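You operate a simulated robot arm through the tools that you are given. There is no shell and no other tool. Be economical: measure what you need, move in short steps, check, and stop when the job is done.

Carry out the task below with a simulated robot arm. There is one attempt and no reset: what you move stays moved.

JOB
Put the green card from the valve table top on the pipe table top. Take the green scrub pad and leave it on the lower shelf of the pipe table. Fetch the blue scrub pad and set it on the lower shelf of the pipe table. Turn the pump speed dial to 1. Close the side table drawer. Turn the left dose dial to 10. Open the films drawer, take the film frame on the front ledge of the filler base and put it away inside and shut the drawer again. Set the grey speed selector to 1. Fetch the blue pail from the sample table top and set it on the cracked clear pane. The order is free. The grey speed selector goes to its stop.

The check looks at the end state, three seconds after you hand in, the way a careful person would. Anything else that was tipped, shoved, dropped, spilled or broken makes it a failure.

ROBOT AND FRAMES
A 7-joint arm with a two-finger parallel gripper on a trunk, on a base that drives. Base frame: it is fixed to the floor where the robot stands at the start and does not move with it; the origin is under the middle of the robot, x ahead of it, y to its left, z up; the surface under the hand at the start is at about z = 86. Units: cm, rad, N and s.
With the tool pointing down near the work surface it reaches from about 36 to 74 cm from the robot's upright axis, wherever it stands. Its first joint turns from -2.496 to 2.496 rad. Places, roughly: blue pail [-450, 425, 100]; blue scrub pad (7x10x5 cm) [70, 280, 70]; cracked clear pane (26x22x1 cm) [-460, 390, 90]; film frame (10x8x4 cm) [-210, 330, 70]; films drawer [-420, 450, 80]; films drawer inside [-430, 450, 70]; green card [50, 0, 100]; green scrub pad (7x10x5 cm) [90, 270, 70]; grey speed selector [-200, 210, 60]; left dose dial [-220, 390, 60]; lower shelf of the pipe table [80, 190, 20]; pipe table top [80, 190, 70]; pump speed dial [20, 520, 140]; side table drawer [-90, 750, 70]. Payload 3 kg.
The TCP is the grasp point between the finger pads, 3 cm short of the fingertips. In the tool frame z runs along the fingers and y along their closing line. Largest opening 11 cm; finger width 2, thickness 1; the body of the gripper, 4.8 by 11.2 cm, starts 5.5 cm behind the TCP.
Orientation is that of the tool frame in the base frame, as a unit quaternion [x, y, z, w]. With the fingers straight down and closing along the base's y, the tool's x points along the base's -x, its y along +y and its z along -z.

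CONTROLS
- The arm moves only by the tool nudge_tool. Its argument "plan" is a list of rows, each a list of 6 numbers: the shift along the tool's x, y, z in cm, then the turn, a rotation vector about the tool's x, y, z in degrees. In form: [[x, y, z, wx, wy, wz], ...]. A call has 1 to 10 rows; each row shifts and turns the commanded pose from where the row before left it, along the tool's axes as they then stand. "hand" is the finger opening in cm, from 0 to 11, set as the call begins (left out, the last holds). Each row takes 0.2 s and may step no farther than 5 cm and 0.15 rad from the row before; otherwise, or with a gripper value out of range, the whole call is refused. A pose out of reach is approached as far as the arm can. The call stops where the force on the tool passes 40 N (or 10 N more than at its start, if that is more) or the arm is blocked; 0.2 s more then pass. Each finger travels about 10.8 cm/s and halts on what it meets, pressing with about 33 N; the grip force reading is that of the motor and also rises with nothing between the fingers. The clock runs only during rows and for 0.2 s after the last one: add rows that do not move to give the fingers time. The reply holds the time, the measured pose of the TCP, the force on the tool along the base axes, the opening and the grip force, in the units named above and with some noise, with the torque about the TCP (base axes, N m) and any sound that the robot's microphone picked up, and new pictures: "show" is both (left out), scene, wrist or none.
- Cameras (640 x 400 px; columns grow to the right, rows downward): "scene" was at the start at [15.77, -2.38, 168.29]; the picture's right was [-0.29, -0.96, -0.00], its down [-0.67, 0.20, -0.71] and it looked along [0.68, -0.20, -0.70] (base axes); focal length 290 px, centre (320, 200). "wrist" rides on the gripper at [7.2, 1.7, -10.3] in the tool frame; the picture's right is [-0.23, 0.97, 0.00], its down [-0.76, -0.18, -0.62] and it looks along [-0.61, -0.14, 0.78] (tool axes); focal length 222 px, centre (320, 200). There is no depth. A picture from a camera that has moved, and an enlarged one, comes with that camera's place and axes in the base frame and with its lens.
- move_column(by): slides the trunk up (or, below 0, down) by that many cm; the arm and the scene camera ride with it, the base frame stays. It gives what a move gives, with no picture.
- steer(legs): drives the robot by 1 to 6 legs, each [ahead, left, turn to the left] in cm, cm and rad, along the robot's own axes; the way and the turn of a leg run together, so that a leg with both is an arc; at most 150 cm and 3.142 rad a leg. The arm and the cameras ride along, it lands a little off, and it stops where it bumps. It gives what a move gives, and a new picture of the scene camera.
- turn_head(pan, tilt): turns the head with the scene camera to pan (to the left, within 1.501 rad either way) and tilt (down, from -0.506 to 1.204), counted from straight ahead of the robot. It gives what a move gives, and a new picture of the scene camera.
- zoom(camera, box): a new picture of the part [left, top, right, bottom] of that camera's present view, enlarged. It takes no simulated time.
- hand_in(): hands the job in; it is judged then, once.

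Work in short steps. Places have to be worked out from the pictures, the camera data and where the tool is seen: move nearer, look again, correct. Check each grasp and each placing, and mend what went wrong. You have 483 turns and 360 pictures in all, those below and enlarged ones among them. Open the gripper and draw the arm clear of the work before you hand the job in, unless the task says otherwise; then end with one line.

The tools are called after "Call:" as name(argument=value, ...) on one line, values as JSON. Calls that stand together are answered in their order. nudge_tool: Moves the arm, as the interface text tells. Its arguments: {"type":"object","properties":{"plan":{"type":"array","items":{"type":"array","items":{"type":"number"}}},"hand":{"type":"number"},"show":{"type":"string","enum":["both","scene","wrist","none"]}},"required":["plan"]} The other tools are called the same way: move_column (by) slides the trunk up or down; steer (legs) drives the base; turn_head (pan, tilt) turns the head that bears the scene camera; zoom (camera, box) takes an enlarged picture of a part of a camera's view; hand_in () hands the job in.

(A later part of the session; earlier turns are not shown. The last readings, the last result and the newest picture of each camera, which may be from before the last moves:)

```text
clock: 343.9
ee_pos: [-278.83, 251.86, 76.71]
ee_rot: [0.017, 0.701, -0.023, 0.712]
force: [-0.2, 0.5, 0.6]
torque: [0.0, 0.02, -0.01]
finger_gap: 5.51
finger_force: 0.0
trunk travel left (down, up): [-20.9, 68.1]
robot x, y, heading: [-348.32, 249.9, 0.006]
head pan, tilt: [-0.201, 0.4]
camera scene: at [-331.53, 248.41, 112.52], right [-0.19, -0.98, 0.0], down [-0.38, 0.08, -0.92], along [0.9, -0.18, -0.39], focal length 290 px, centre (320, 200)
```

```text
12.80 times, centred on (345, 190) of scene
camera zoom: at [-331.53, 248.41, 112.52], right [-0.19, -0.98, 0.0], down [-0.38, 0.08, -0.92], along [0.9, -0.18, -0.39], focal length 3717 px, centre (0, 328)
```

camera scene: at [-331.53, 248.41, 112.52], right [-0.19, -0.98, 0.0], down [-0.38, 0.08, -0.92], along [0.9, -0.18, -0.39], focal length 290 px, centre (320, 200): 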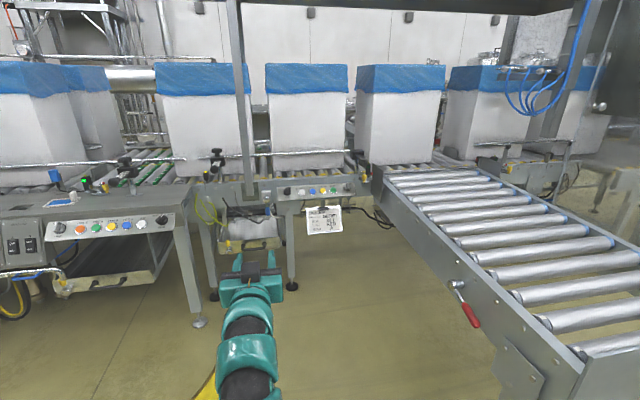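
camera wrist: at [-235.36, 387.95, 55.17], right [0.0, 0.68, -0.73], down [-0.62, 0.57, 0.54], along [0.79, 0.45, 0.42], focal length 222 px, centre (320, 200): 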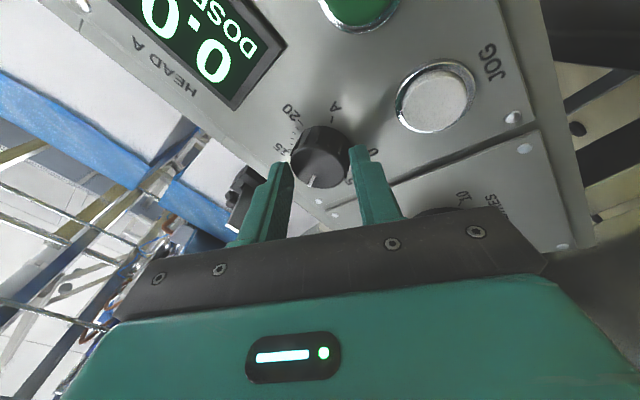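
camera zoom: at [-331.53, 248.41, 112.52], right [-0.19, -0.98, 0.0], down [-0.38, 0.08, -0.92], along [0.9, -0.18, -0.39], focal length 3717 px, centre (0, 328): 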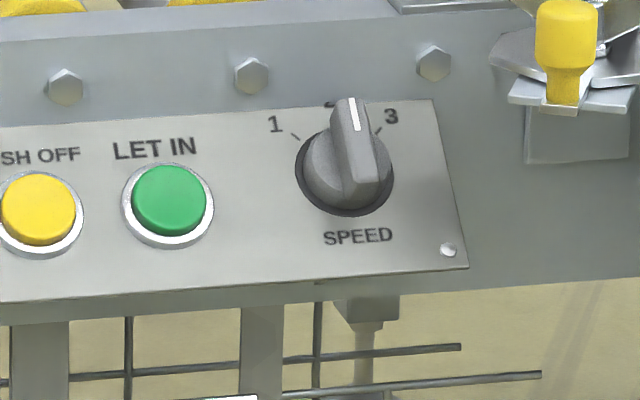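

The grey SPEED selector (at 2; 1 is counter-clockwise) is at about [-198.7,208,61.3], with the side conveyor's edge near y≈196. I'll approach via (-300,234) and lower to its height.

Call:
steer(legs=[[0, -16, 0], [40, 0, 0]])

Call:
move_column(by=-15.3)

Call:
turn_head(pan=-0.3, tilt=0.4)

```text
clock: 347.4
ee_pos: [-238.92, 235.59, 76.83]
ee_rot: [0.017, 0.701, -0.023, 0.712]
force: [0.4, -0.5, 0.5]
torque: [0.0, 0.0, -0.01]
finger_gap: 5.49
finger_force: 0.0
trunk travel left (down, up): [-20.9, 68.1]
robot x, y, heading: [-308.52, 233.95, 0.003]
head pan, tilt: [-0.201, 0.4]
camera scene: at [-291.56, 232.23, 112.53], right [-0.2, -0.98, 0.0], down [-0.38, 0.08, -0.92], along [0.9, -0.18, -0.39], focal length 290 px, centre (320, 200)
```

scene: 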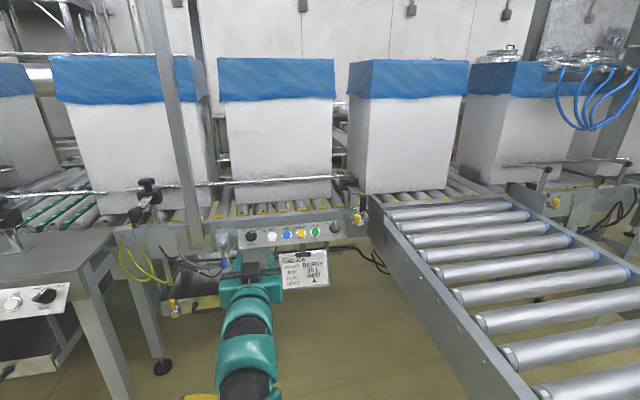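

```text
clock: 349.2
ee_pos: [-238.85, 235.04, 62.58]
ee_rot: [0.021, 0.698, -0.029, 0.716]
force: [-0.9, 1.9, 0.2]
torque: [0.0, 0.03, -0.11]
finger_gap: 5.51
finger_force: 0.1
trunk travel left (down, up): [-5.6, 83.4]
robot x, y, heading: [-308.35, 233.94, 0.007]
head pan, tilt: [-0.201, 0.4]
```

```text
clock: 349.8
ee_pos: [-238.31, 233.74, 61.61]
ee_rot: [0.027, 0.702, -0.03, 0.711]
force: [-1.3, 1.0, 0.5]
torque: [0.01, 0.01, 0.01]
finger_gap: 5.52
finger_force: 0.1
trunk travel left (down, up): [-5.6, 83.4]
robot x, y, heading: [-308.43, 234.13, 0.005]
head pan, tilt: [-0.3, 0.4]
camera scene: at [-291.35, 230.28, 97.44], right [-0.29, -0.96, -0.01], down [-0.38, 0.12, -0.92], along [0.88, -0.26, -0.4], focal length 290 px, centre (320, 200)
```

scene: 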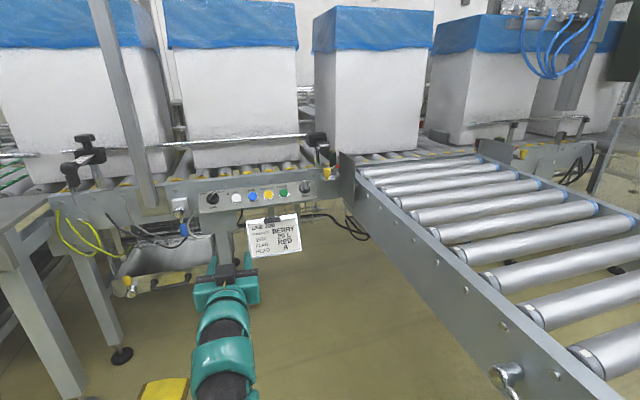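

At this low trunk position the elbow seems to touch something. Raise the trunk 18 cm and lower the hand by arm motion instead.

Call:
move_column(by=18)

Call:
nudge_tool(plan=[[4, 0, 0, 0, 0, 0], [4, 0, 0, 0, 0, 0], [4, 0, 0, 0, 0, 0], [4, 0, 0, 0, 0, 0], [2, 0, 0, 0, 0, 0], [0, 0, 0, 0, 0, 0]], show="scene")

```text
clock: 351.8
ee_pos: [-238.72, 235.69, 79.38]
ee_rot: [0.016, 0.702, -0.022, 0.712]
force: [0.5, 0.5, 1.0]
torque: [0.0, 0.0, 0.02]
finger_gap: 5.49
finger_force: 0.1
trunk travel left (down, up): [-23.6, 65.4]
robot x, y, heading: [-308.87, 233.76, 0.004]
head pan, tilt: [-0.3, 0.4]
```

```text
clock: 353.2
ee_pos: [-238.49, 235.52, 61.4]
ee_rot: [0.016, 0.701, -0.022, 0.713]
force: [0.7, -0.3, -0.5]
torque: [0.0, 0.0, -0.01]
finger_gap: 5.49
finger_force: 0.2
trunk travel left (down, up): [-23.6, 65.4]
robot x, y, heading: [-308.64, 234.07, 0.005]
head pan, tilt: [-0.3, 0.4]
camera scene: at [-291.78, 231.33, 115.23], right [-0.29, -0.96, 0.0], down [-0.37, 0.11, -0.92], along [0.88, -0.27, -0.39], focal length 290 px, centre (320, 200)
```

scene: 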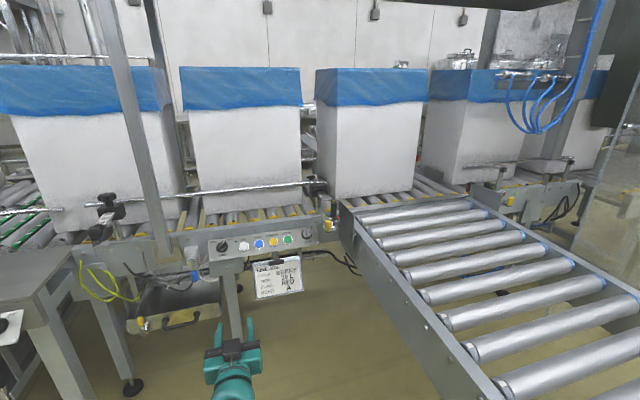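

Good. Square the yaw and shift the hand right 27 cm to line up with the selector.

Call:
nudge_tool(plan=[[0, 0, 0, -3, 1, 0], [0, -4.6, 0, 0, 0, 0], [0, -4.6, 0, 0, 0, 0], [0, -4.6, 0, 0, 0, 0], [0, -4.6, 0, 0, 0, 0], [0, -4.6, 0, 0, 0, 0], [0, -4.5, 0, 0, 0, 0], [0, 0, 0, 0, 0, 0]], show="both")

```text
clock: 355.0
ee_pos: [-238.5, 207.69, 61.69]
ee_rot: [-0.001, 0.708, -0.004, 0.706]
force: [0.4, -0.7, 0.1]
torque: [0.0, -0.01, -0.01]
finger_gap: 5.49
finger_force: 0.1
trunk travel left (down, up): [-23.6, 65.4]
robot x, y, heading: [-308.72, 233.91, 0.001]
head pan, tilt: [-0.3, 0.4]
camera scene: at [-291.78, 231.32, 115.23], right [-0.29, -0.96, 0.0], down [-0.37, 0.11, -0.92], along [0.88, -0.27, -0.39], focal length 290 px, centre (320, 200)
camera wrist: at [-248.84, 209.3, 54.36], right [0.0, 0.98, 0.22], down [-0.62, -0.17, 0.76], along [0.78, -0.14, 0.61], focal length 222 px, centre (320, 200)
```

scene: 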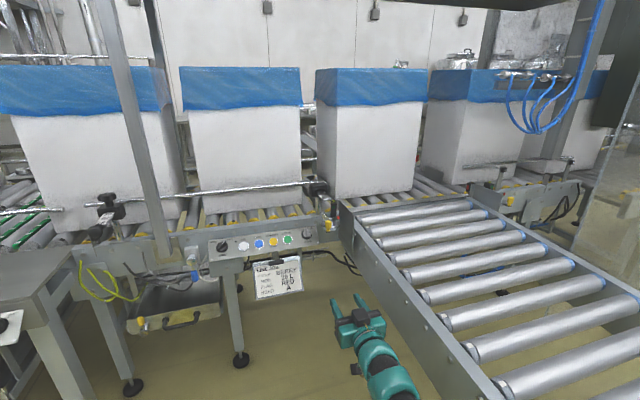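
wrist: 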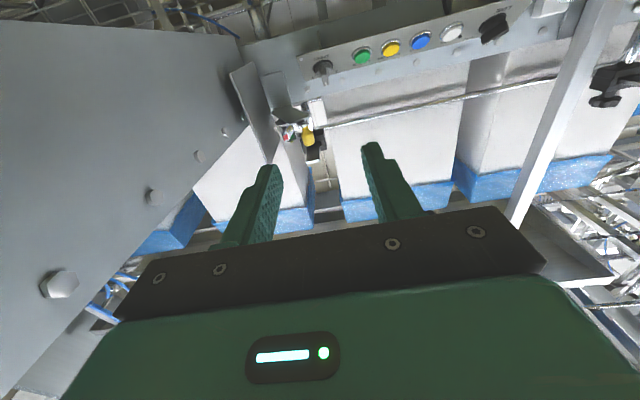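

The selector lines up ([-200,208,61.2]). Drive forward 28 cm.

Call:
steer(legs=[[28, 0, 0]])

Call:
nudge_tool(plan=[[0, 0, 0, 0, 0, 0]], show="wrist")

```text
clock: 357.0
ee_pos: [-210.81, 207.85, 61.62]
ee_rot: [-0.002, 0.708, -0.004, 0.706]
force: [0.5, 0.0, -1.2]
torque: [-0.02, 0.0, -0.03]
finger_gap: 5.48
finger_force: 0.0
trunk travel left (down, up): [-23.6, 65.4]
robot x, y, heading: [-280.73, 234.03, 0.004]
head pan, tilt: [-0.3, 0.4]
camera scene: at [-264.09, 231.42, 115.23], right [-0.29, -0.96, 0.0], down [-0.37, 0.11, -0.92], along [0.88, -0.27, -0.39], focal length 290 px, centre (320, 200)
```

scene: 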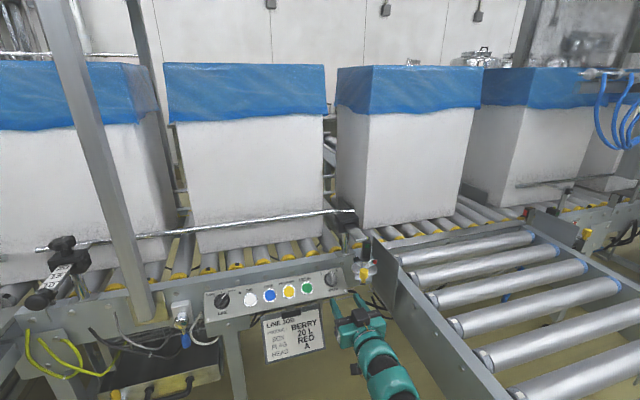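

```text
clock: 357.4
ee_pos: [-210.88, 207.93, 61.66]
ee_rot: [-0.001, 0.708, -0.004, 0.706]
force: [0.5, -0.2, 0.2]
torque: [0.02, 0.0, 0.01]
finger_gap: 5.5
finger_force: 0.0
trunk travel left (down, up): [-23.6, 65.4]
robot x, y, heading: [-280.82, 234.24, 0.001]
head pan, tilt: [-0.3, 0.4]
camera wrist: at [-221.14, 209.43, 54.35], right [0.0, 0.98, 0.22], down [-0.62, -0.17, 0.76], along [0.78, -0.14, 0.61], focal length 222 px, centre (320, 200)
```

wrist: 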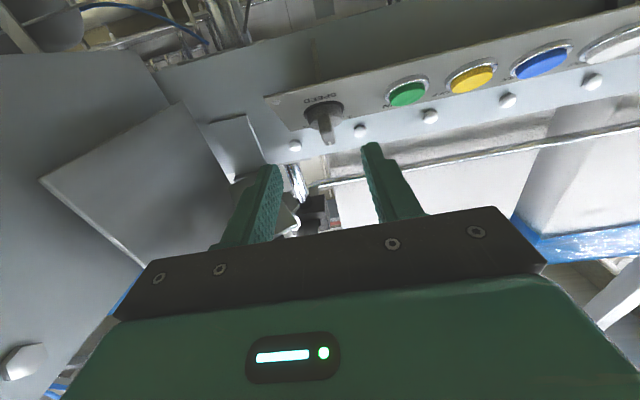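

Aligned. Lower 0.6 cm and advance 6 cm around the handle.

Call:
nudge_tool(plan=[[0.6, 0.1, 2, 0, 0, 0], [0, 0, 2, 0, 0, 0], [0, 0, 2, 0, 0, 0], [0, 0, 0, 0, 0, 0]], show="wrist")

Call:
zoom(camera="scene", box=[290, 240, 420, 340])

```text
clock: 358.4
ee_pos: [-204.87, 207.97, 61.14]
ee_rot: [-0.003, 0.708, -0.003, 0.706]
force: [0.7, -0.4, -0.2]
torque: [-0.01, 0.02, -0.01]
finger_gap: 5.51
finger_force: 0.0
trunk travel left (down, up): [-23.6, 65.4]
robot x, y, heading: [-280.89, 233.76, 0.005]
head pan, tilt: [-0.3, 0.4]
camera wrist: at [-215.19, 209.54, 53.87], right [0.0, 0.98, 0.22], down [-0.62, -0.17, 0.76], along [0.78, -0.14, 0.61], focal length 222 px, centre (320, 200)
```

wrist: 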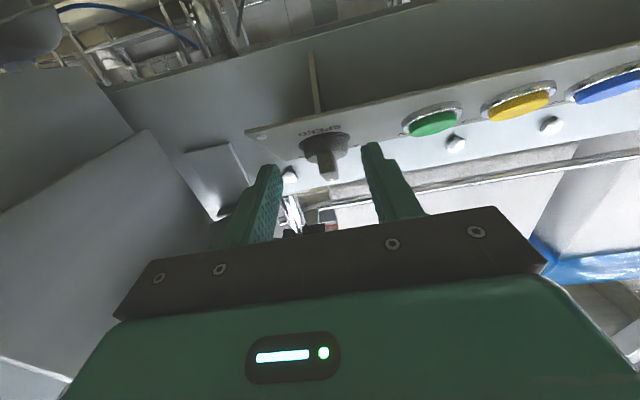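

```text
4.00 times, centred on (355, 290) of scene
camera zoom: at [-264.07, 231.42, 115.23], right [-0.29, -0.96, 0.0], down [-0.37, 0.11, -0.92], along [0.88, -0.27, -0.39], focal length 1162 px, centre (180, -160)
```

zoom: 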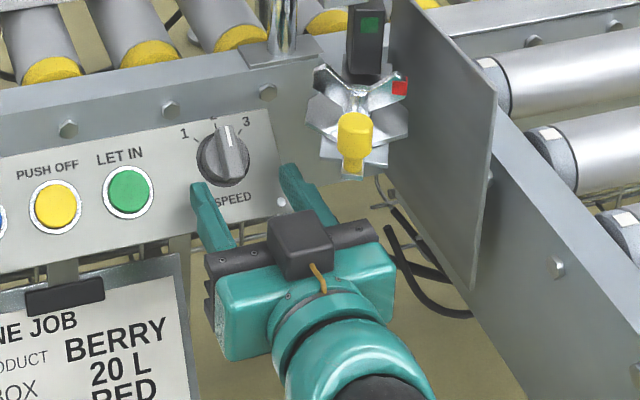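

Shift +0.4 in y and +0.4 up, advance 2 cm more.

Call:
nudge_tool(plan=[[-0.4, 0.4, 1, 0, 0, 0], [0, 0, 1, 0, 0, 0], [0, 0, 0, 0, 0, 0]], show="wrist")

Call:
zoom(camera="scene", box=[290, 240, 420, 340])

```text
clock: 359.2
ee_pos: [-202.78, 208.43, 61.41]
ee_rot: [-0.002, 0.708, -0.004, 0.706]
force: [-0.4, -1.3, -0.1]
torque: [-0.02, 0.0, 0.02]
finger_gap: 5.51
finger_force: 0.0
trunk travel left (down, up): [-23.6, 65.4]
robot x, y, heading: [-280.73, 234.02, -0.001]
head pan, tilt: [-0.3, 0.4]
camera wrist: at [-213.18, 209.97, 54.21], right [0.0, 0.98, 0.22], down [-0.62, -0.17, 0.76], along [0.78, -0.14, 0.61], focal length 222 px, centre (320, 200)
```

wrist: 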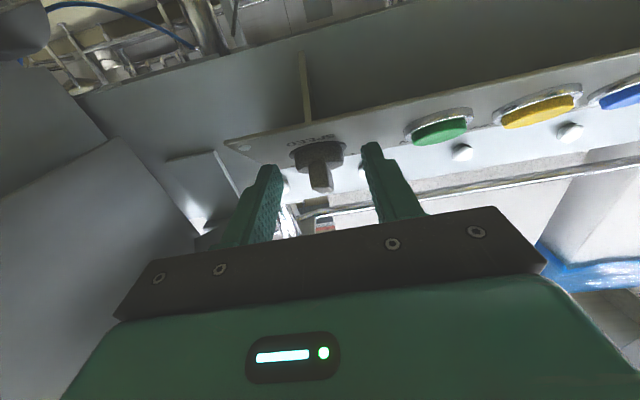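

```text
4.00 times, centred on (355, 290) of scene
camera zoom: at [-264.07, 231.42, 115.23], right [-0.29, -0.96, 0.0], down [-0.37, 0.11, -0.92], along [0.88, -0.27, -0.39], focal length 1162 px, centre (180, -160)
```

zoom: 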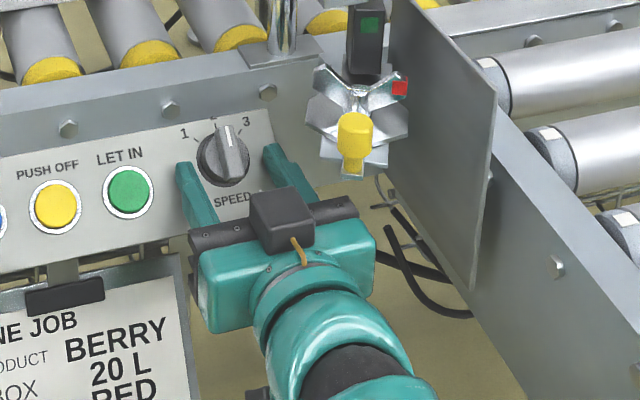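

Tips bracket the handle. Advance 0.6 and close.

Call:
nudge_tool(plan=[[-0.2, 0, 0.6, 0, 0, 0], [0, 0, 0, 0, 0, 0]], show="none")

Call:
nudge_tool(plan=[[0, 0, 0, 0, 0, 0], [0, 0, 0, 0, 0, 0], [0, 0, 0, 0, 0, 0]], hand=0.8, show="wrist")

Call:
zoom(camera="scene", box=[290, 240, 420, 340])

```text
clock: 359.8
ee_pos: [-202.32, 208.3, 61.76]
ee_rot: [-0.002, 0.707, -0.004, 0.707]
force: [-19.4, -1.5, 1.8]
torque: [0.12, 0.14, 0.45]
finger_gap: 5.45
finger_force: 0.1
trunk travel left (down, up): [-23.6, 65.4]
robot x, y, heading: [-280.8, 234.36, 0.001]
head pan, tilt: [-0.3, 0.4]
```

```text
clock: 360.6
ee_pos: [-202.23, 208.33, 61.8]
ee_rot: [-0.002, 0.707, -0.004, 0.707]
force: [-2.9, -3.6, 9.8]
torque: [0.18, -0.32, 0.06]
finger_gap: 3.37
finger_force: 45.4
trunk travel left (down, up): [-23.6, 65.4]
robot x, y, heading: [-281.08, 234.4, 0.007]
head pan, tilt: [-0.3, 0.4]
camera wrist: at [-212.55, 209.93, 54.56], right [0.0, 0.98, 0.22], down [-0.62, -0.17, 0.76], along [0.78, -0.14, 0.61], focal length 222 px, centre (320, 200)
```

wrist: 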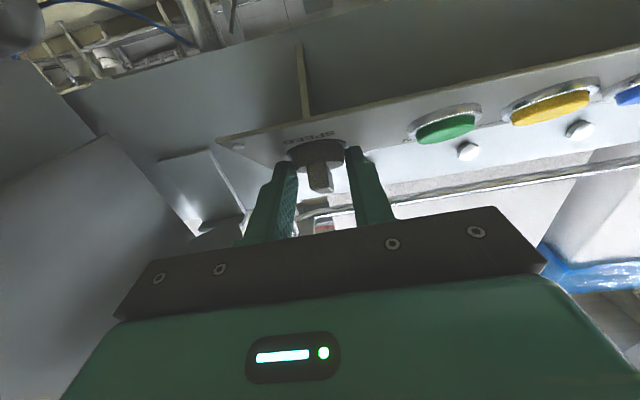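

```text
4.00 times, centred on (355, 290) of scene
camera zoom: at [-264.18, 231.42, 115.26], right [-0.29, -0.96, 0.0], down [-0.37, 0.11, -0.92], along [0.88, -0.27, -0.39], focal length 1162 px, centre (180, -160)
```

zoom: 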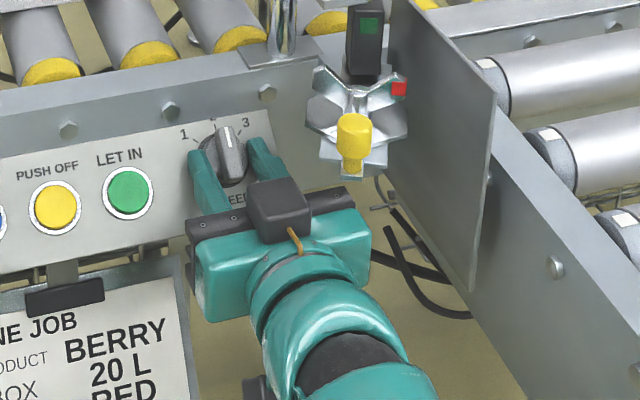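

Gripped the round base (3.4 cm). Turn counter-clockwise 45°.

Call:
nudge_tool(plan=[[0, 0, 0, 0, 0, -7.5], [0, 0, 0, 0, 0, -7.5], [0, 0, 0, 0, 0, -7.5], [0, 0, 0, 0, 0, -7.5], [0, 0, 0, 0, 0, -7.5], [0, 0, 0, 0, 0, -7.5], [0, 0, 0, 0, 0, 0]], show="wrist")

Call:
zoom(camera="scene", box=[290, 240, 420, 340])

```text
clock: 361.8
ee_pos: [-202.42, 208.72, 62.43]
ee_rot: [-0.141, 0.687, -0.133, 0.701]
force: [-33.0, -11.6, 2.3]
torque: [5.93, -4.2, 2.46]
finger_gap: 3.42
finger_force: 45.1
trunk travel left (down, up): [-23.6, 65.4]
robot x, y, heading: [-280.86, 234.19, 0.001]
head pan, tilt: [-0.3, 0.4]
stopped in row 5: the arm was blocked; the commanded pose is now the measured one
camera wrist: at [-212.61, 207.29, 54.83], right [-0.01, 0.99, -0.16], down [-0.64, 0.11, 0.76], along [0.77, 0.11, 0.63], focal length 222 px, centre (320, 200)
```

wrist: 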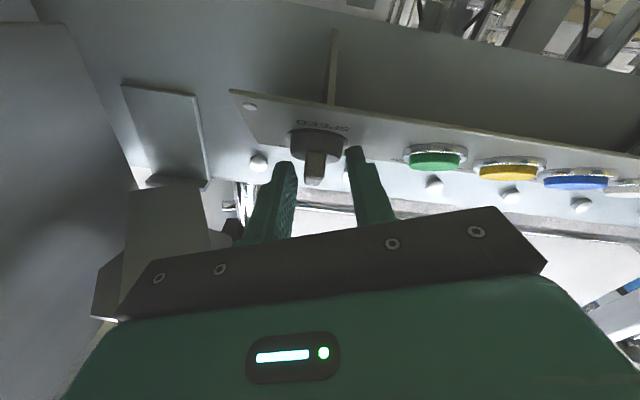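

```text
4.00 times, centred on (355, 290) of scene
camera zoom: at [-264.41, 231.19, 115.25], right [-0.29, -0.96, 0.0], down [-0.37, 0.12, -0.92], along [0.88, -0.27, -0.39], focal length 1162 px, centre (180, -160)
```

zoom: 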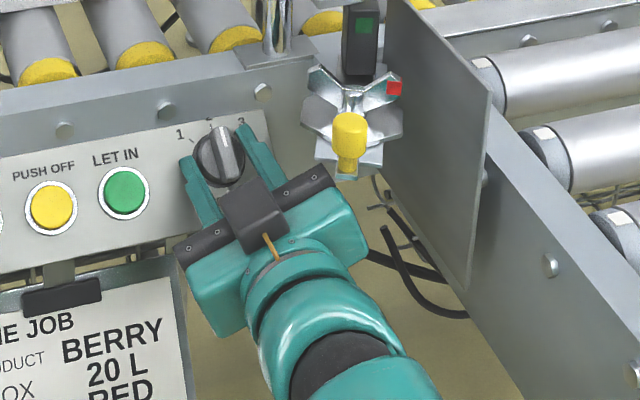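

Turning stopped with high torque: the gripper's right end likely met the flag bracket. Open the fingers and un-rotate to relieve, then back off.

Call:
nudge_tool(plan=[[0, 0, 0, 0, 0, 3], [0, 0, 0, 0, 0, 0], [0, 0, 0, 0, 0, 0]], hand=5.5, show="none")

Call:
nudge_tool(plan=[[0, 0, -1, 0, 0, 4], [0, 0, -2, 0, 0, 5], [0, 0, -3, 0, 0, 5], [0, 0, -3, 0, 0, 5], [0, 0, 0, 0, 0, 0]], show="wrist")

Call:
zoom(camera="scene", box=[290, 240, 420, 340])

```text
clock: 362.3
ee_pos: [-202.48, 208.37, 62.44]
ee_rot: [-0.128, 0.69, -0.124, 0.702]
force: [-23.4, -3.8, 6.3]
torque: [1.3, -1.81, -0.24]
finger_gap: 4.29
finger_force: 0.0
trunk travel left (down, up): [-23.6, 65.4]
robot x, y, heading: [-280.85, 234.01, 0.0]
head pan, tilt: [-0.3, 0.4]
stopped in row 2: the force on the tool passed its limit at 49 N (the readings are from after the stop); the commanded pose is now the measured one
```

```text
clock: 363.5
ee_pos: [-211.33, 208.28, 62.01]
ee_rot: [-0.012, 0.703, -0.007, 0.711]
force: [-0.5, 0.1, -0.3]
torque: [0.0, 0.03, -0.05]
finger_gap: 5.51
finger_force: 0.2
trunk travel left (down, up): [-23.6, 65.4]
robot x, y, heading: [-281.15, 233.8, -0.0]
head pan, tilt: [-0.3, 0.4]
camera wrist: at [-221.56, 209.61, 54.7], right [-0.01, 0.98, 0.2], down [-0.63, -0.16, 0.76], along [0.78, -0.12, 0.62], focal length 222 px, centre (320, 200)
```

wrist: 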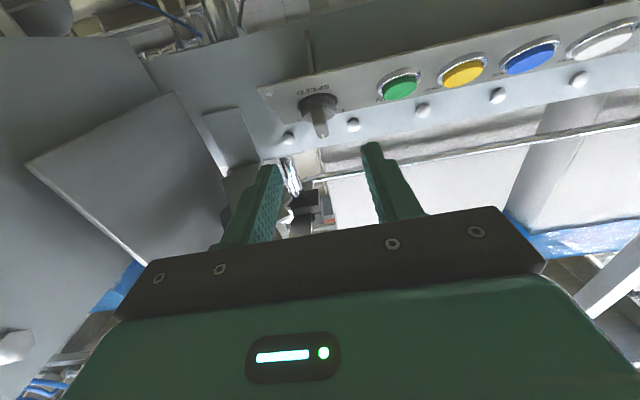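

```text
4.00 times, centred on (355, 290) of scene
camera zoom: at [-264.14, 231.35, 115.23], right [-0.29, -0.96, 0.0], down [-0.37, 0.11, -0.92], along [0.88, -0.27, -0.39], focal length 1162 px, centre (180, -160)
```

zoom: 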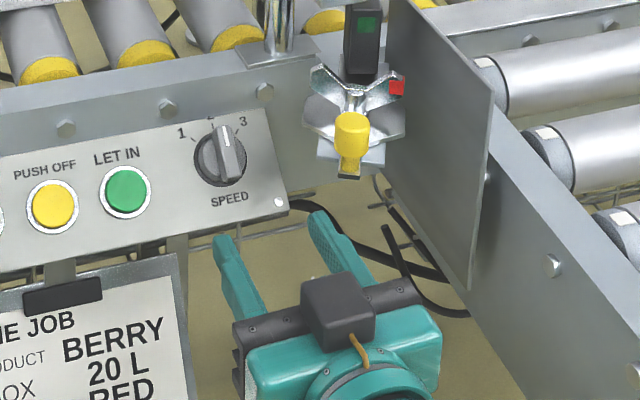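

The selector is still at 2 (fingers were on the fixed collar) and the bracket is undisturbed. I'll grip only the protruding handle bar, 1.7 cm further out, yawed 12° away from the bracket.

Call:
nudge_tool(plan=[[0, 0, 0, 6, 1, 0], [0, 1.0, 0, 6, 0, 0], [0, 0, 0, 0, 0, 0]], hand=4.5, show="wrist")

```text
clock: 364.3
ee_pos: [-211.21, 209.41, 62.23]
ee_rot: [0.064, 0.704, -0.081, 0.702]
force: [0.2, -0.2, 1.1]
torque: [0.01, 0.03, 0.0]
finger_gap: 4.5
finger_force: 0.0
trunk travel left (down, up): [-23.6, 65.4]
robot x, y, heading: [-281.15, 234.49, 0.005]
head pan, tilt: [-0.3, 0.4]
camera wrist: at [-220.96, 212.78, 54.87], right [0.2, 0.96, 0.2], down [-0.64, -0.03, 0.77], along [0.74, -0.28, 0.61], focal length 222 px, centre (320, 200)
```

wrist: 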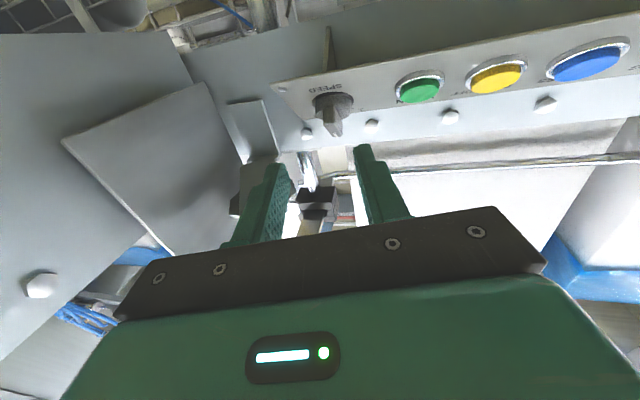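

Call:
nudge_tool(plan=[[0.7, 1.0, 2.5, 0, 0, 0], [0, 0, 2.5, 0, 0, 0], [0, 0, 2, 0, 0, 0], [0, 0, 0, 0, 0, 0]], show="wrist")

Call:
zoom(camera="scene", box=[290, 240, 420, 340])

```text
clock: 365.3
ee_pos: [-204.03, 208.86, 61.41]
ee_rot: [0.063, 0.705, -0.081, 0.702]
force: [0.2, -0.6, 0.3]
torque: [0.02, 0.0, -0.01]
finger_gap: 4.53
finger_force: 0.0
trunk travel left (down, up): [-23.6, 65.4]
robot x, y, heading: [-281.04, 233.89, 0.0]
head pan, tilt: [-0.3, 0.4]
camera wrist: at [-213.88, 212.32, 54.1], right [0.2, 0.96, 0.2], down [-0.64, -0.03, 0.77], along [0.74, -0.28, 0.61], focal length 222 px, centre (320, 200)
```

wrist: 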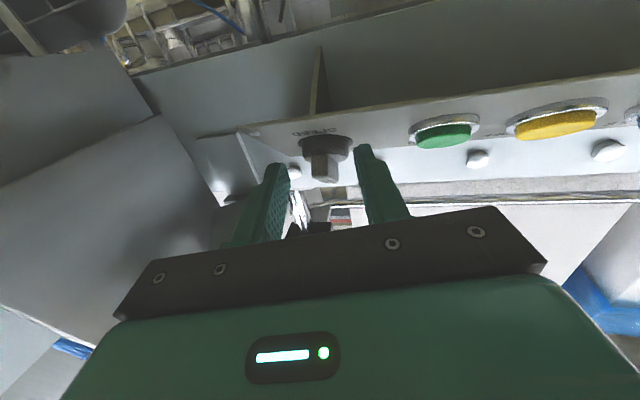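

```text
4.00 times, centred on (355, 290) of scene
camera zoom: at [-264.12, 231.35, 115.23], right [-0.29, -0.96, 0.0], down [-0.37, 0.11, -0.92], along [0.88, -0.27, -0.39], focal length 1162 px, centre (180, -160)
```

zoom: 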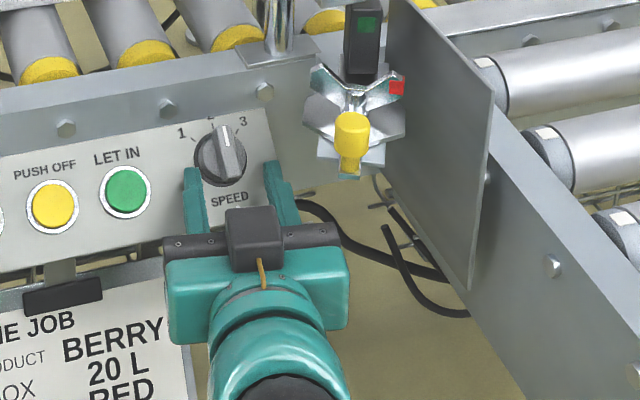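

Fingers sit about 1 cm low; raise 0.9 and close on the bar.

Call:
nudge_tool(plan=[[-0.9, 0, 0.2, 0, 0, 0], [0, 0, 0, 0, 0, 0]], show="none")

Call:
nudge_tool(plan=[[0, 0, 0, 0, 0, 0], [0, 0, 0, 0, 0, 0], [0, 0, 0, 0, 0, 0]], hand=0.5, show="wrist")

Call:
zoom(camera="scene", box=[290, 240, 420, 340])

```text
clock: 365.9
ee_pos: [-203.97, 208.97, 62.21]
ee_rot: [0.062, 0.705, -0.081, 0.702]
force: [0.5, -0.1, -0.4]
torque: [0.02, 0.02, 0.03]
finger_gap: 4.51
finger_force: 0.1
trunk travel left (down, up): [-23.6, 65.4]
robot x, y, heading: [-280.55, 233.96, 0.004]
head pan, tilt: [-0.3, 0.4]
```

```text
clock: 366.7
ee_pos: [-203.86, 208.88, 62.23]
ee_rot: [0.062, 0.705, -0.081, 0.702]
force: [-3.3, 0.5, -0.5]
torque: [0.45, 0.13, 0.45]
finger_gap: 1.44
finger_force: 45.0
trunk travel left (down, up): [-23.6, 65.4]
robot x, y, heading: [-280.81, 233.8, -0.0]
head pan, tilt: [-0.3, 0.4]
camera wrist: at [-213.74, 212.36, 54.93], right [0.2, 0.96, 0.2], down [-0.64, -0.03, 0.77], along [0.74, -0.28, 0.61], focal length 222 px, centre (320, 200)
```

wrist: 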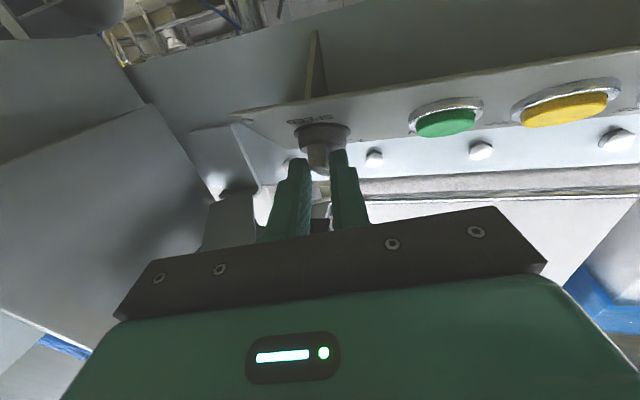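

```text
4.00 times, centred on (355, 290) of scene
camera zoom: at [-264.14, 231.35, 115.23], right [-0.29, -0.96, 0.0], down [-0.37, 0.11, -0.92], along [0.88, -0.27, -0.39], focal length 1162 px, centre (180, -160)
```

zoom: 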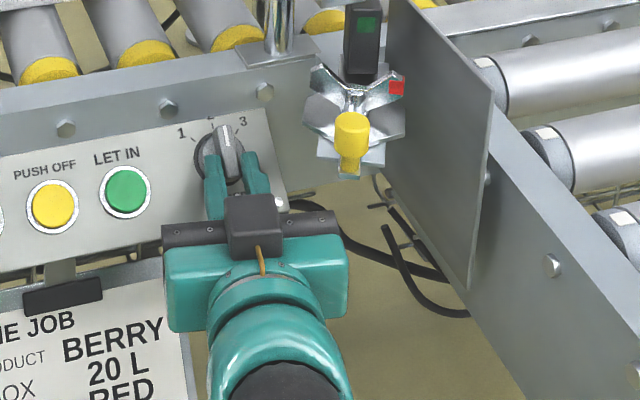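

Now gripping the bar (1.44 cm). Turn counter-clockwise in steps.

Call:
nudge_tool(plan=[[0, 0, 0, 0, 0, -6], [0, 0, 0, 0, 0, -6], [0, 0, 0, 0, 0, -6], [0, 0, 0, 0, 0, 0]], show="wrist")

Call:
zoom(camera="scene", box=[290, 240, 420, 340])

```text
clock: 367.7
ee_pos: [-203.91, 209.07, 62.44]
ee_rot: [-0.05, 0.705, -0.189, 0.682]
force: [-9.2, 11.7, 1.8]
torque: [0.46, -0.07, 0.82]
finger_gap: 1.62
finger_force: 45.3
trunk travel left (down, up): [-23.6, 65.4]
robot x, y, heading: [-281.0, 234.22, 0.001]
head pan, tilt: [-0.3, 0.4]
camera wrist: at [-214.22, 210.16, 54.95], right [0.2, 0.97, -0.11], down [-0.59, 0.21, 0.78], along [0.78, -0.09, 0.62], focal length 222 px, centre (320, 200)
```

wrist: 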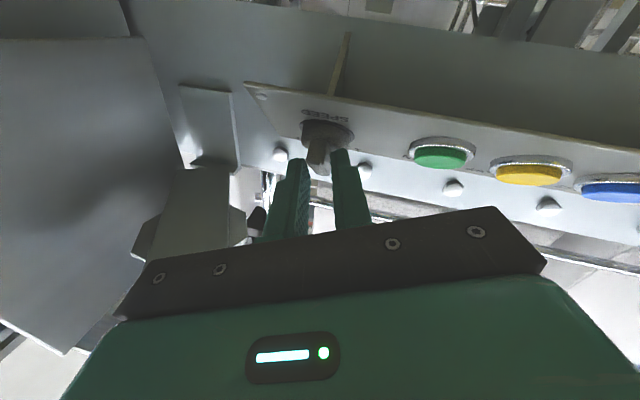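

```text
4.00 times, centred on (355, 290) of scene
camera zoom: at [-264.2, 231.44, 115.25], right [-0.29, -0.96, 0.0], down [-0.37, 0.11, -0.92], along [0.88, -0.27, -0.39], focal length 1162 px, centre (180, -160)
```

zoom: 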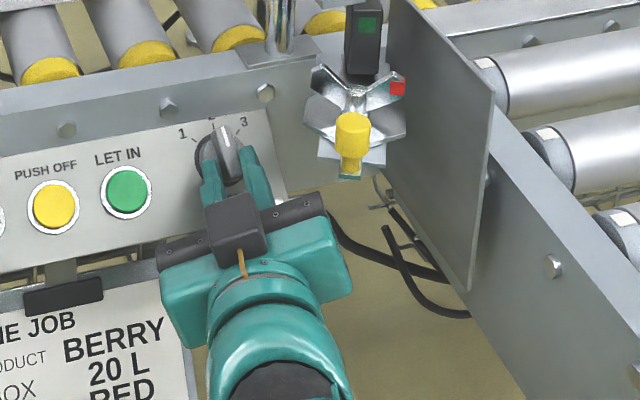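

Call:
nudge_tool(plan=[[0, 0, 0, 0, 0, -6], [0, 0, 0, 0, 0, -6], [0, 0, 0, 0, 0, -6], [0, 0, 0, 0, 0, 0]], show="none")

Call:
zoom(camera="scene", box=[290, 240, 420, 340])

```text
clock: 368.7
ee_pos: [-204.23, 208.91, 62.55]
ee_rot: [-0.16, 0.688, -0.294, 0.644]
force: [-27.9, 18.2, 7.8]
torque: [0.26, 0.55, 0.74]
finger_gap: 1.67
finger_force: 44.9
trunk travel left (down, up): [-23.6, 65.4]
robot x, y, heading: [-281.18, 234.24, 0.002]
head pan, tilt: [-0.3, 0.4]
```

```text
4.00 times, centred on (355, 290) of scene
camera zoom: at [-264.39, 231.5, 115.28], right [-0.29, -0.96, 0.0], down [-0.37, 0.11, -0.92], along [0.88, -0.27, -0.39], focal length 1162 px, centre (180, -160)
```

zoom: 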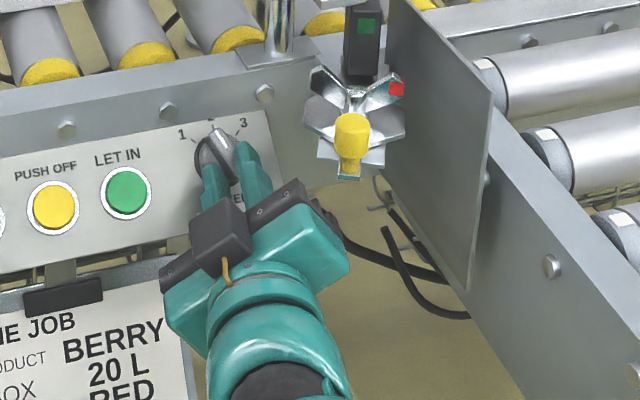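

It is turning. Relieve axial force slightly and continue.

Call:
nudge_tool(plan=[[0, 0, -0.3, 0, 0, -6], [0, -0.2, 0, 0, 0, -6], [0, 0, 0, 0, 0, 0]], show="wrist")

Call:
zoom(camera="scene", box=[290, 240, 420, 340])

```text
clock: 369.5
ee_pos: [-204.23, 209.08, 62.55]
ee_rot: [-0.231, 0.668, -0.359, 0.609]
force: [-2.8, 20.5, 9.5]
torque: [-0.04, -0.22, 0.73]
finger_gap: 1.52
finger_force: 44.5
trunk travel left (down, up): [-23.6, 65.4]
robot x, y, heading: [-280.8, 234.31, -0.001]
head pan, tilt: [-0.3, 0.4]
camera wrist: at [-215.22, 206.65, 56.51], right [0.16, 0.79, -0.6], down [-0.52, 0.58, 0.63], along [0.84, 0.21, 0.5], focal length 222 px, centre (320, 200)
```

wrist: 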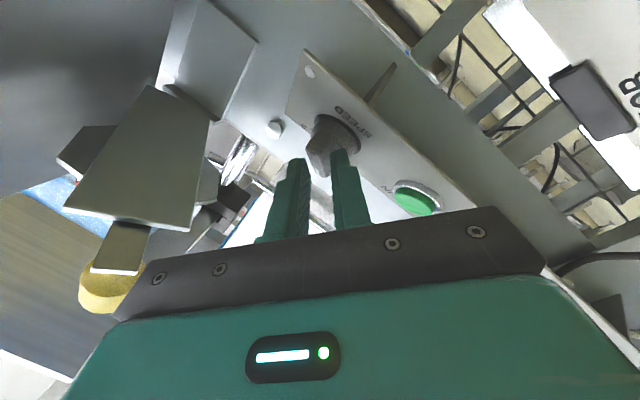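

```text
4.00 times, centred on (355, 290) of scene
camera zoom: at [-264.23, 231.52, 115.25], right [-0.29, -0.96, 0.0], down [-0.37, 0.11, -0.92], along [0.88, -0.27, -0.39], focal length 1162 px, centre (180, -160)
```

zoom: 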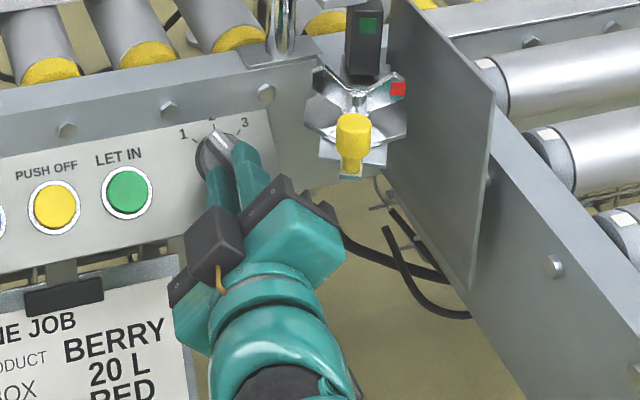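

Call:
nudge_tool(plan=[[-0.2, 0.2, 0, 0, 0, -6], [0, 0, 0, 0, 0, -6], [0, 0, 0, 0, 0, 0]], show="none")

Call:
zoom(camera="scene", box=[325, 250, 375, 300])

```text
clock: 369.9
ee_pos: [-204.59, 209.05, 62.76]
ee_rot: [-0.264, 0.654, -0.393, 0.591]
force: [-34.0, 7.9, 4.9]
torque: [-0.01, 0.01, -0.17]
finger_gap: 0.58
finger_force: 44.6
trunk travel left (down, up): [-23.6, 65.4]
robot x, y, heading: [-281.36, 234.31, 0.002]
head pan, tilt: [-0.3, 0.4]
stopped in row 2: the force on the tool passed its limit at 45 N (the readings are from after the stop); the commanded pose is now the measured one
```

```text
8.00 times, centred on (350, 275) of scene
camera zoom: at [-264.49, 231.42, 115.26], right [-0.29, -0.96, 0.0], down [-0.37, 0.11, -0.92], along [0.88, -0.27, -0.39], focal length 2323 px, centre (80, -400)
```

zoom: 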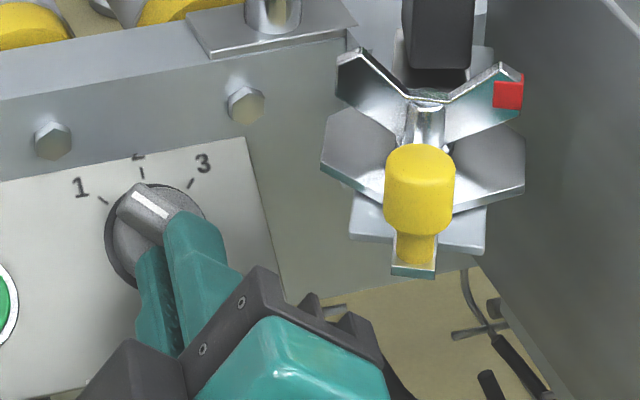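

The handle now seems at 1. Open slightly, withdraw, and inspect.

Call:
nudge_tool(plan=[[0, 0, -1.5, 0, 0, 0], [0, 0, -2.5, 0, 0, 0], [0, 0, -3, 0, 0, 0], [0, 0, 0, 0, 0, 0]], hand=2, show="none")

Call:
zoom(camera="scene", box=[305, 250, 355, 300])

```text
clock: 370.9
ee_pos: [-211.27, 210.55, 62.39]
ee_rot: [-0.264, 0.656, -0.392, 0.589]
force: [0.2, -0.9, 0.6]
torque: [0.02, 0.0, 0.01]
finger_gap: 1.97
finger_force: 0.1
trunk travel left (down, up): [-23.6, 65.4]
robot x, y, heading: [-281.27, 234.33, 0.002]
head pan, tilt: [-0.3, 0.4]
```

```text
8.00 times, centred on (330, 275) of scene
camera zoom: at [-264.18, 231.35, 115.23], right [-0.29, -0.96, 0.0], down [-0.37, 0.11, -0.92], along [0.88, -0.27, -0.39], focal length 2323 px, centre (240, -400)
```

zoom: 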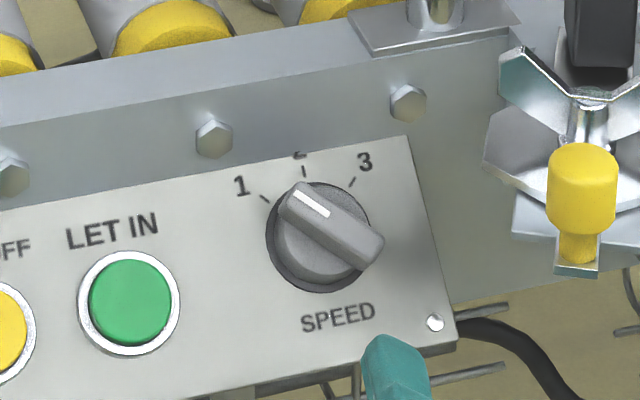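

Call:
nudge_tool(plan=[[0, 0, 0, 0, 0, 7.5], [0, 0, 0, 0, 0, 7.5], [0, 0, 0, 0, 0, 7.5], [0, 0, 0, 0, 0, 7.5], [0, 0, 0, 0, 0, 7.5], [0, 0, 0, 0, 0, 7.5], [0, 0, 0, 0, 0, 0]], show="none")

Call:
zoom(camera="wrist", box=[270, 60, 390, 140])

Call:
zoom(camera="scene", box=[318, 258, 348, 288])

```text
clock: 372.5
ee_pos: [-211.22, 210.46, 62.36]
ee_rot: [0.007, 0.707, -0.136, 0.694]
force: [0.6, -0.3, 0.8]
torque: [-0.05, -0.01, -0.01]
finger_gap: 2.0
finger_force: 0.0
trunk travel left (down, up): [-23.6, 65.4]
robot x, y, heading: [-280.59, 233.82, 0.003]
head pan, tilt: [-0.3, 0.4]
```

```text
5.00 times, centred on (330, 100) of wrist
camera zoom: at [-221.17, 212.75, 54.9], right [0.2, 0.98, 0.05], down [-0.62, 0.09, 0.78], along [0.76, -0.19, 0.62], focal length 1111 px, centre (270, 700)
```

zoom: 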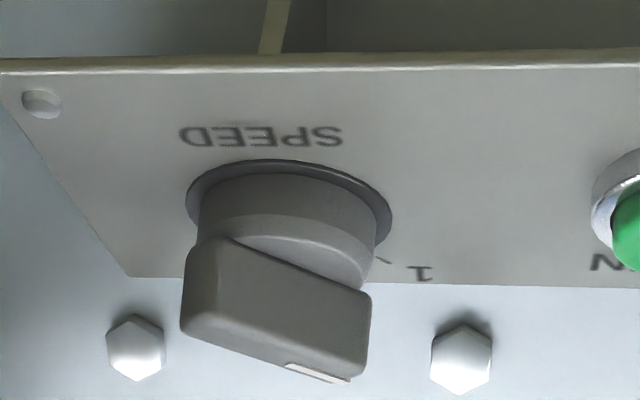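

```text
13.33 times, centred on (333, 273) of scene
camera zoom: at [-264.18, 231.35, 115.23], right [-0.29, -0.96, 0.0], down [-0.37, 0.11, -0.92], along [0.88, -0.27, -0.39], focal length 3872 px, centre (147, -773)
```

zoom: 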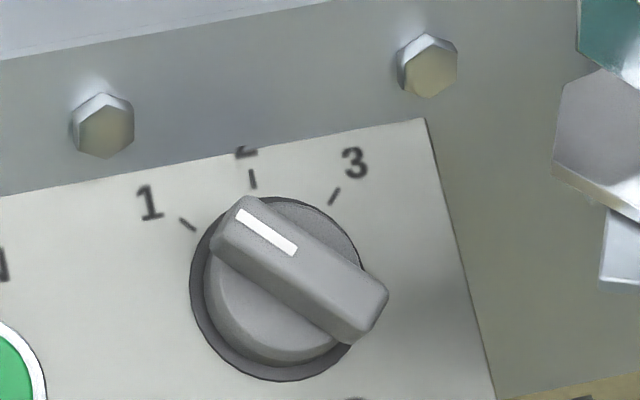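

The handle is parallel with the "1" tick, at its stop. Back out to the lane.

Call:
steer(legs=[[-62, 0, 0]])

Call:
move_column(by=40)

Call:
move_column(by=25)

Call:
steer(legs=[[0, 0, 1.57]])

Call:
turn_head(pan=0.75, tilt=0.55)

```text
clock: 376.1
ee_pos: [-274.51, 210.36, 62.32]
ee_rot: [0.007, 0.707, -0.137, 0.694]
force: [0.6, -0.7, -0.2]
torque: [0.01, 0.02, -0.01]
finger_gap: 1.98
finger_force: 0.0
trunk travel left (down, up): [-23.6, 65.4]
robot x, y, heading: [-344.45, 234.4, 0.001]
head pan, tilt: [-0.3, 0.4]
camera scene: at [-327.61, 231.27, 115.23], right [-0.29, -0.96, 0.0], down [-0.37, 0.11, -0.92], along [0.88, -0.27, -0.39], focal length 290 px, centre (320, 200)
```

scene: 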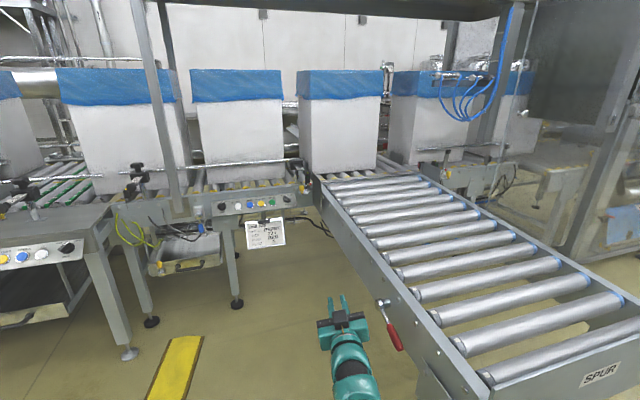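

```text
clock: 379.9
ee_pos: [-274.63, 210.34, 102.32]
ee_rot: [0.008, 0.707, -0.137, 0.694]
force: [0.0, -0.7, 0.3]
torque: [-0.02, -0.01, -0.02]
finger_gap: 2.01
finger_force: 0.1
trunk travel left (down, up): [-63.6, 25.4]
robot x, y, heading: [-344.56, 234.04, 0.001]
head pan, tilt: [-0.3, 0.4]
```

```text
clock: 382.5
ee_pos: [-274.67, 210.4, 127.41]
ee_rot: [0.007, 0.707, -0.137, 0.694]
force: [0.3, -0.3, 0.4]
torque: [-0.02, 0.0, -0.03]
finger_gap: 2.01
finger_force: 0.1
trunk travel left (down, up): [-88.6, 0.4]
robot x, y, heading: [-344.31, 234.15, 0.004]
head pan, tilt: [-0.3, 0.4]
```

```text
clock: 386.7
ee_pos: [-320.02, 303.67, 127.35]
ee_rot: [-0.493, 0.507, 0.391, 0.589]
force: [-0.9, 0.0, 0.1]
torque: [0.02, 0.02, 0.03]
finger_gap: 1.99
finger_force: 0.1
trunk travel left (down, up): [-88.6, 0.4]
robot x, y, heading: [-344.49, 234.18, 1.567]
head pan, tilt: [-0.3, 0.4]
camera scene: at [-341.6, 250.84, 180.23], right [0.95, -0.3, 0.0], down [-0.12, -0.37, -0.92], along [0.28, 0.88, -0.39], focal length 290 px, centre (320, 200)
```

scene: 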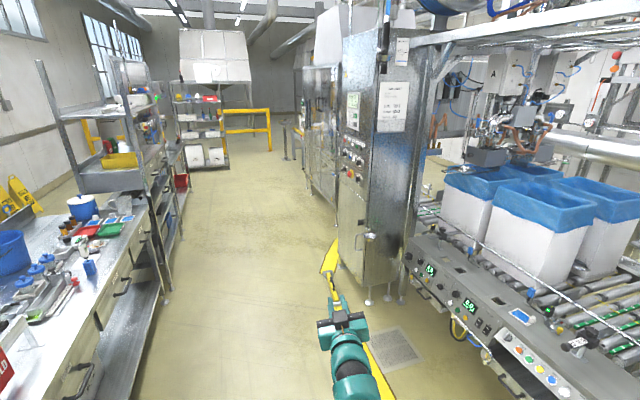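

```text
clock: 388.0
ee_pos: [-320.08, 303.64, 127.33]
ee_rot: [-0.493, 0.507, 0.392, 0.588]
force: [-1.2, 1.2, 0.1]
torque: [-0.01, 0.03, 0.0]
finger_gap: 2.01
finger_force: 0.0
trunk travel left (down, up): [-88.6, 0.4]
robot x, y, heading: [-344.22, 233.92, 1.563]
head pan, tilt: [0.75, 0.55]
camera scene: at [-350.47, 248.63, 178.86], right [0.74, 0.68, 0.0], down [0.35, -0.39, -0.85], along [-0.58, 0.63, -0.52], focal length 290 px, centre (320, 200)
```

scene: 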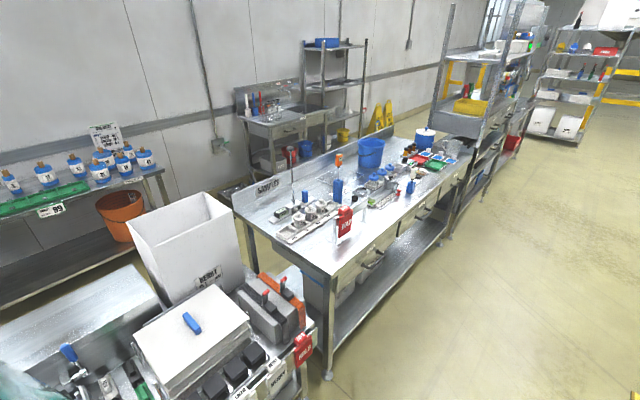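

Call:
zoom(camera="scene", box=[270, 110, 510, 260])

```text
2.67 times, centred on (390, 185) of scene
camera zoom: at [-350.47, 248.63, 178.86], right [0.74, 0.68, 0.0], down [0.35, -0.39, -0.85], along [-0.58, 0.63, -0.52], focal length 774 px, centre (133, 240)
```

zoom: 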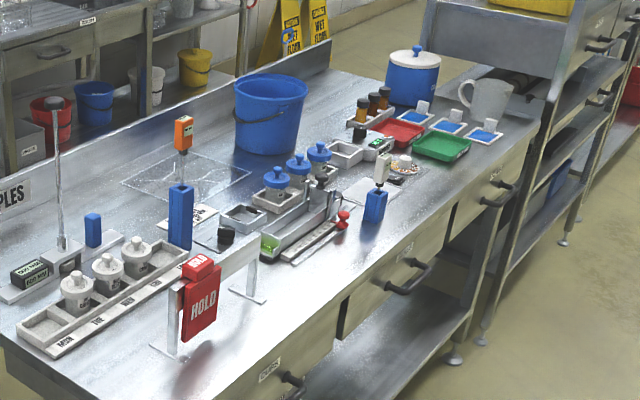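

I see the pane ("cracked", flat on the table) and the blue pail. Drive up the lane to y≈420 and turn to face the sample table.

Call:
steer(legs=[[149, 0, 0], [37, 0, 0], [0, 0, 1.575]])

Call:
turn_head(pan=0.0, tilt=0.75)

```text
clock: 401.1
ee_pos: [-406.03, 451.59, 127.36]
ee_rot: [0.706, -0.039, -0.687, -0.168]
force: [1.1, 0.5, 0.5]
torque: [0.01, 0.01, 0.03]
finger_gap: 1.98
finger_force: 0.1
trunk travel left (down, up): [-88.6, 0.4]
robot x, y, heading: [-338.42, 421.49, 3.052]
head pan, tilt: [0.75, 0.55]
camera scene: at [-353.76, 416.82, 178.86], right [-0.61, 0.79, 0.0], down [0.41, 0.32, -0.85], along [-0.67, -0.52, -0.52], focal length 290 px, centre (320, 200)
```

scene: 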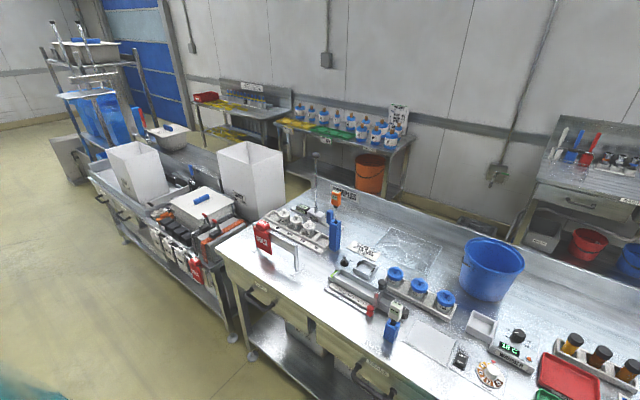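

```text
clock: 402.2
ee_pos: [-405.95, 451.58, 127.38]
ee_rot: [0.706, -0.039, -0.687, -0.168]
force: [-1.2, 0.4, 0.0]
torque: [-0.01, -0.02, 0.01]
finger_gap: 2.0
finger_force: 0.0
trunk travel left (down, up): [-88.6, 0.4]
robot x, y, heading: [-338.65, 421.68, 3.05]
head pan, tilt: [0.0, 0.75]
camera scene: at [-354.91, 423.07, 177.12], right [0.09, 1.0, 0.0], down [0.68, -0.06, -0.73], along [-0.73, 0.07, -0.68], focal length 290 px, centre (320, 200)
```

scene: 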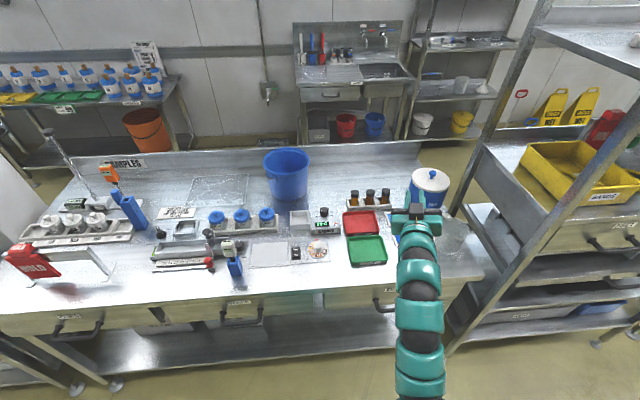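

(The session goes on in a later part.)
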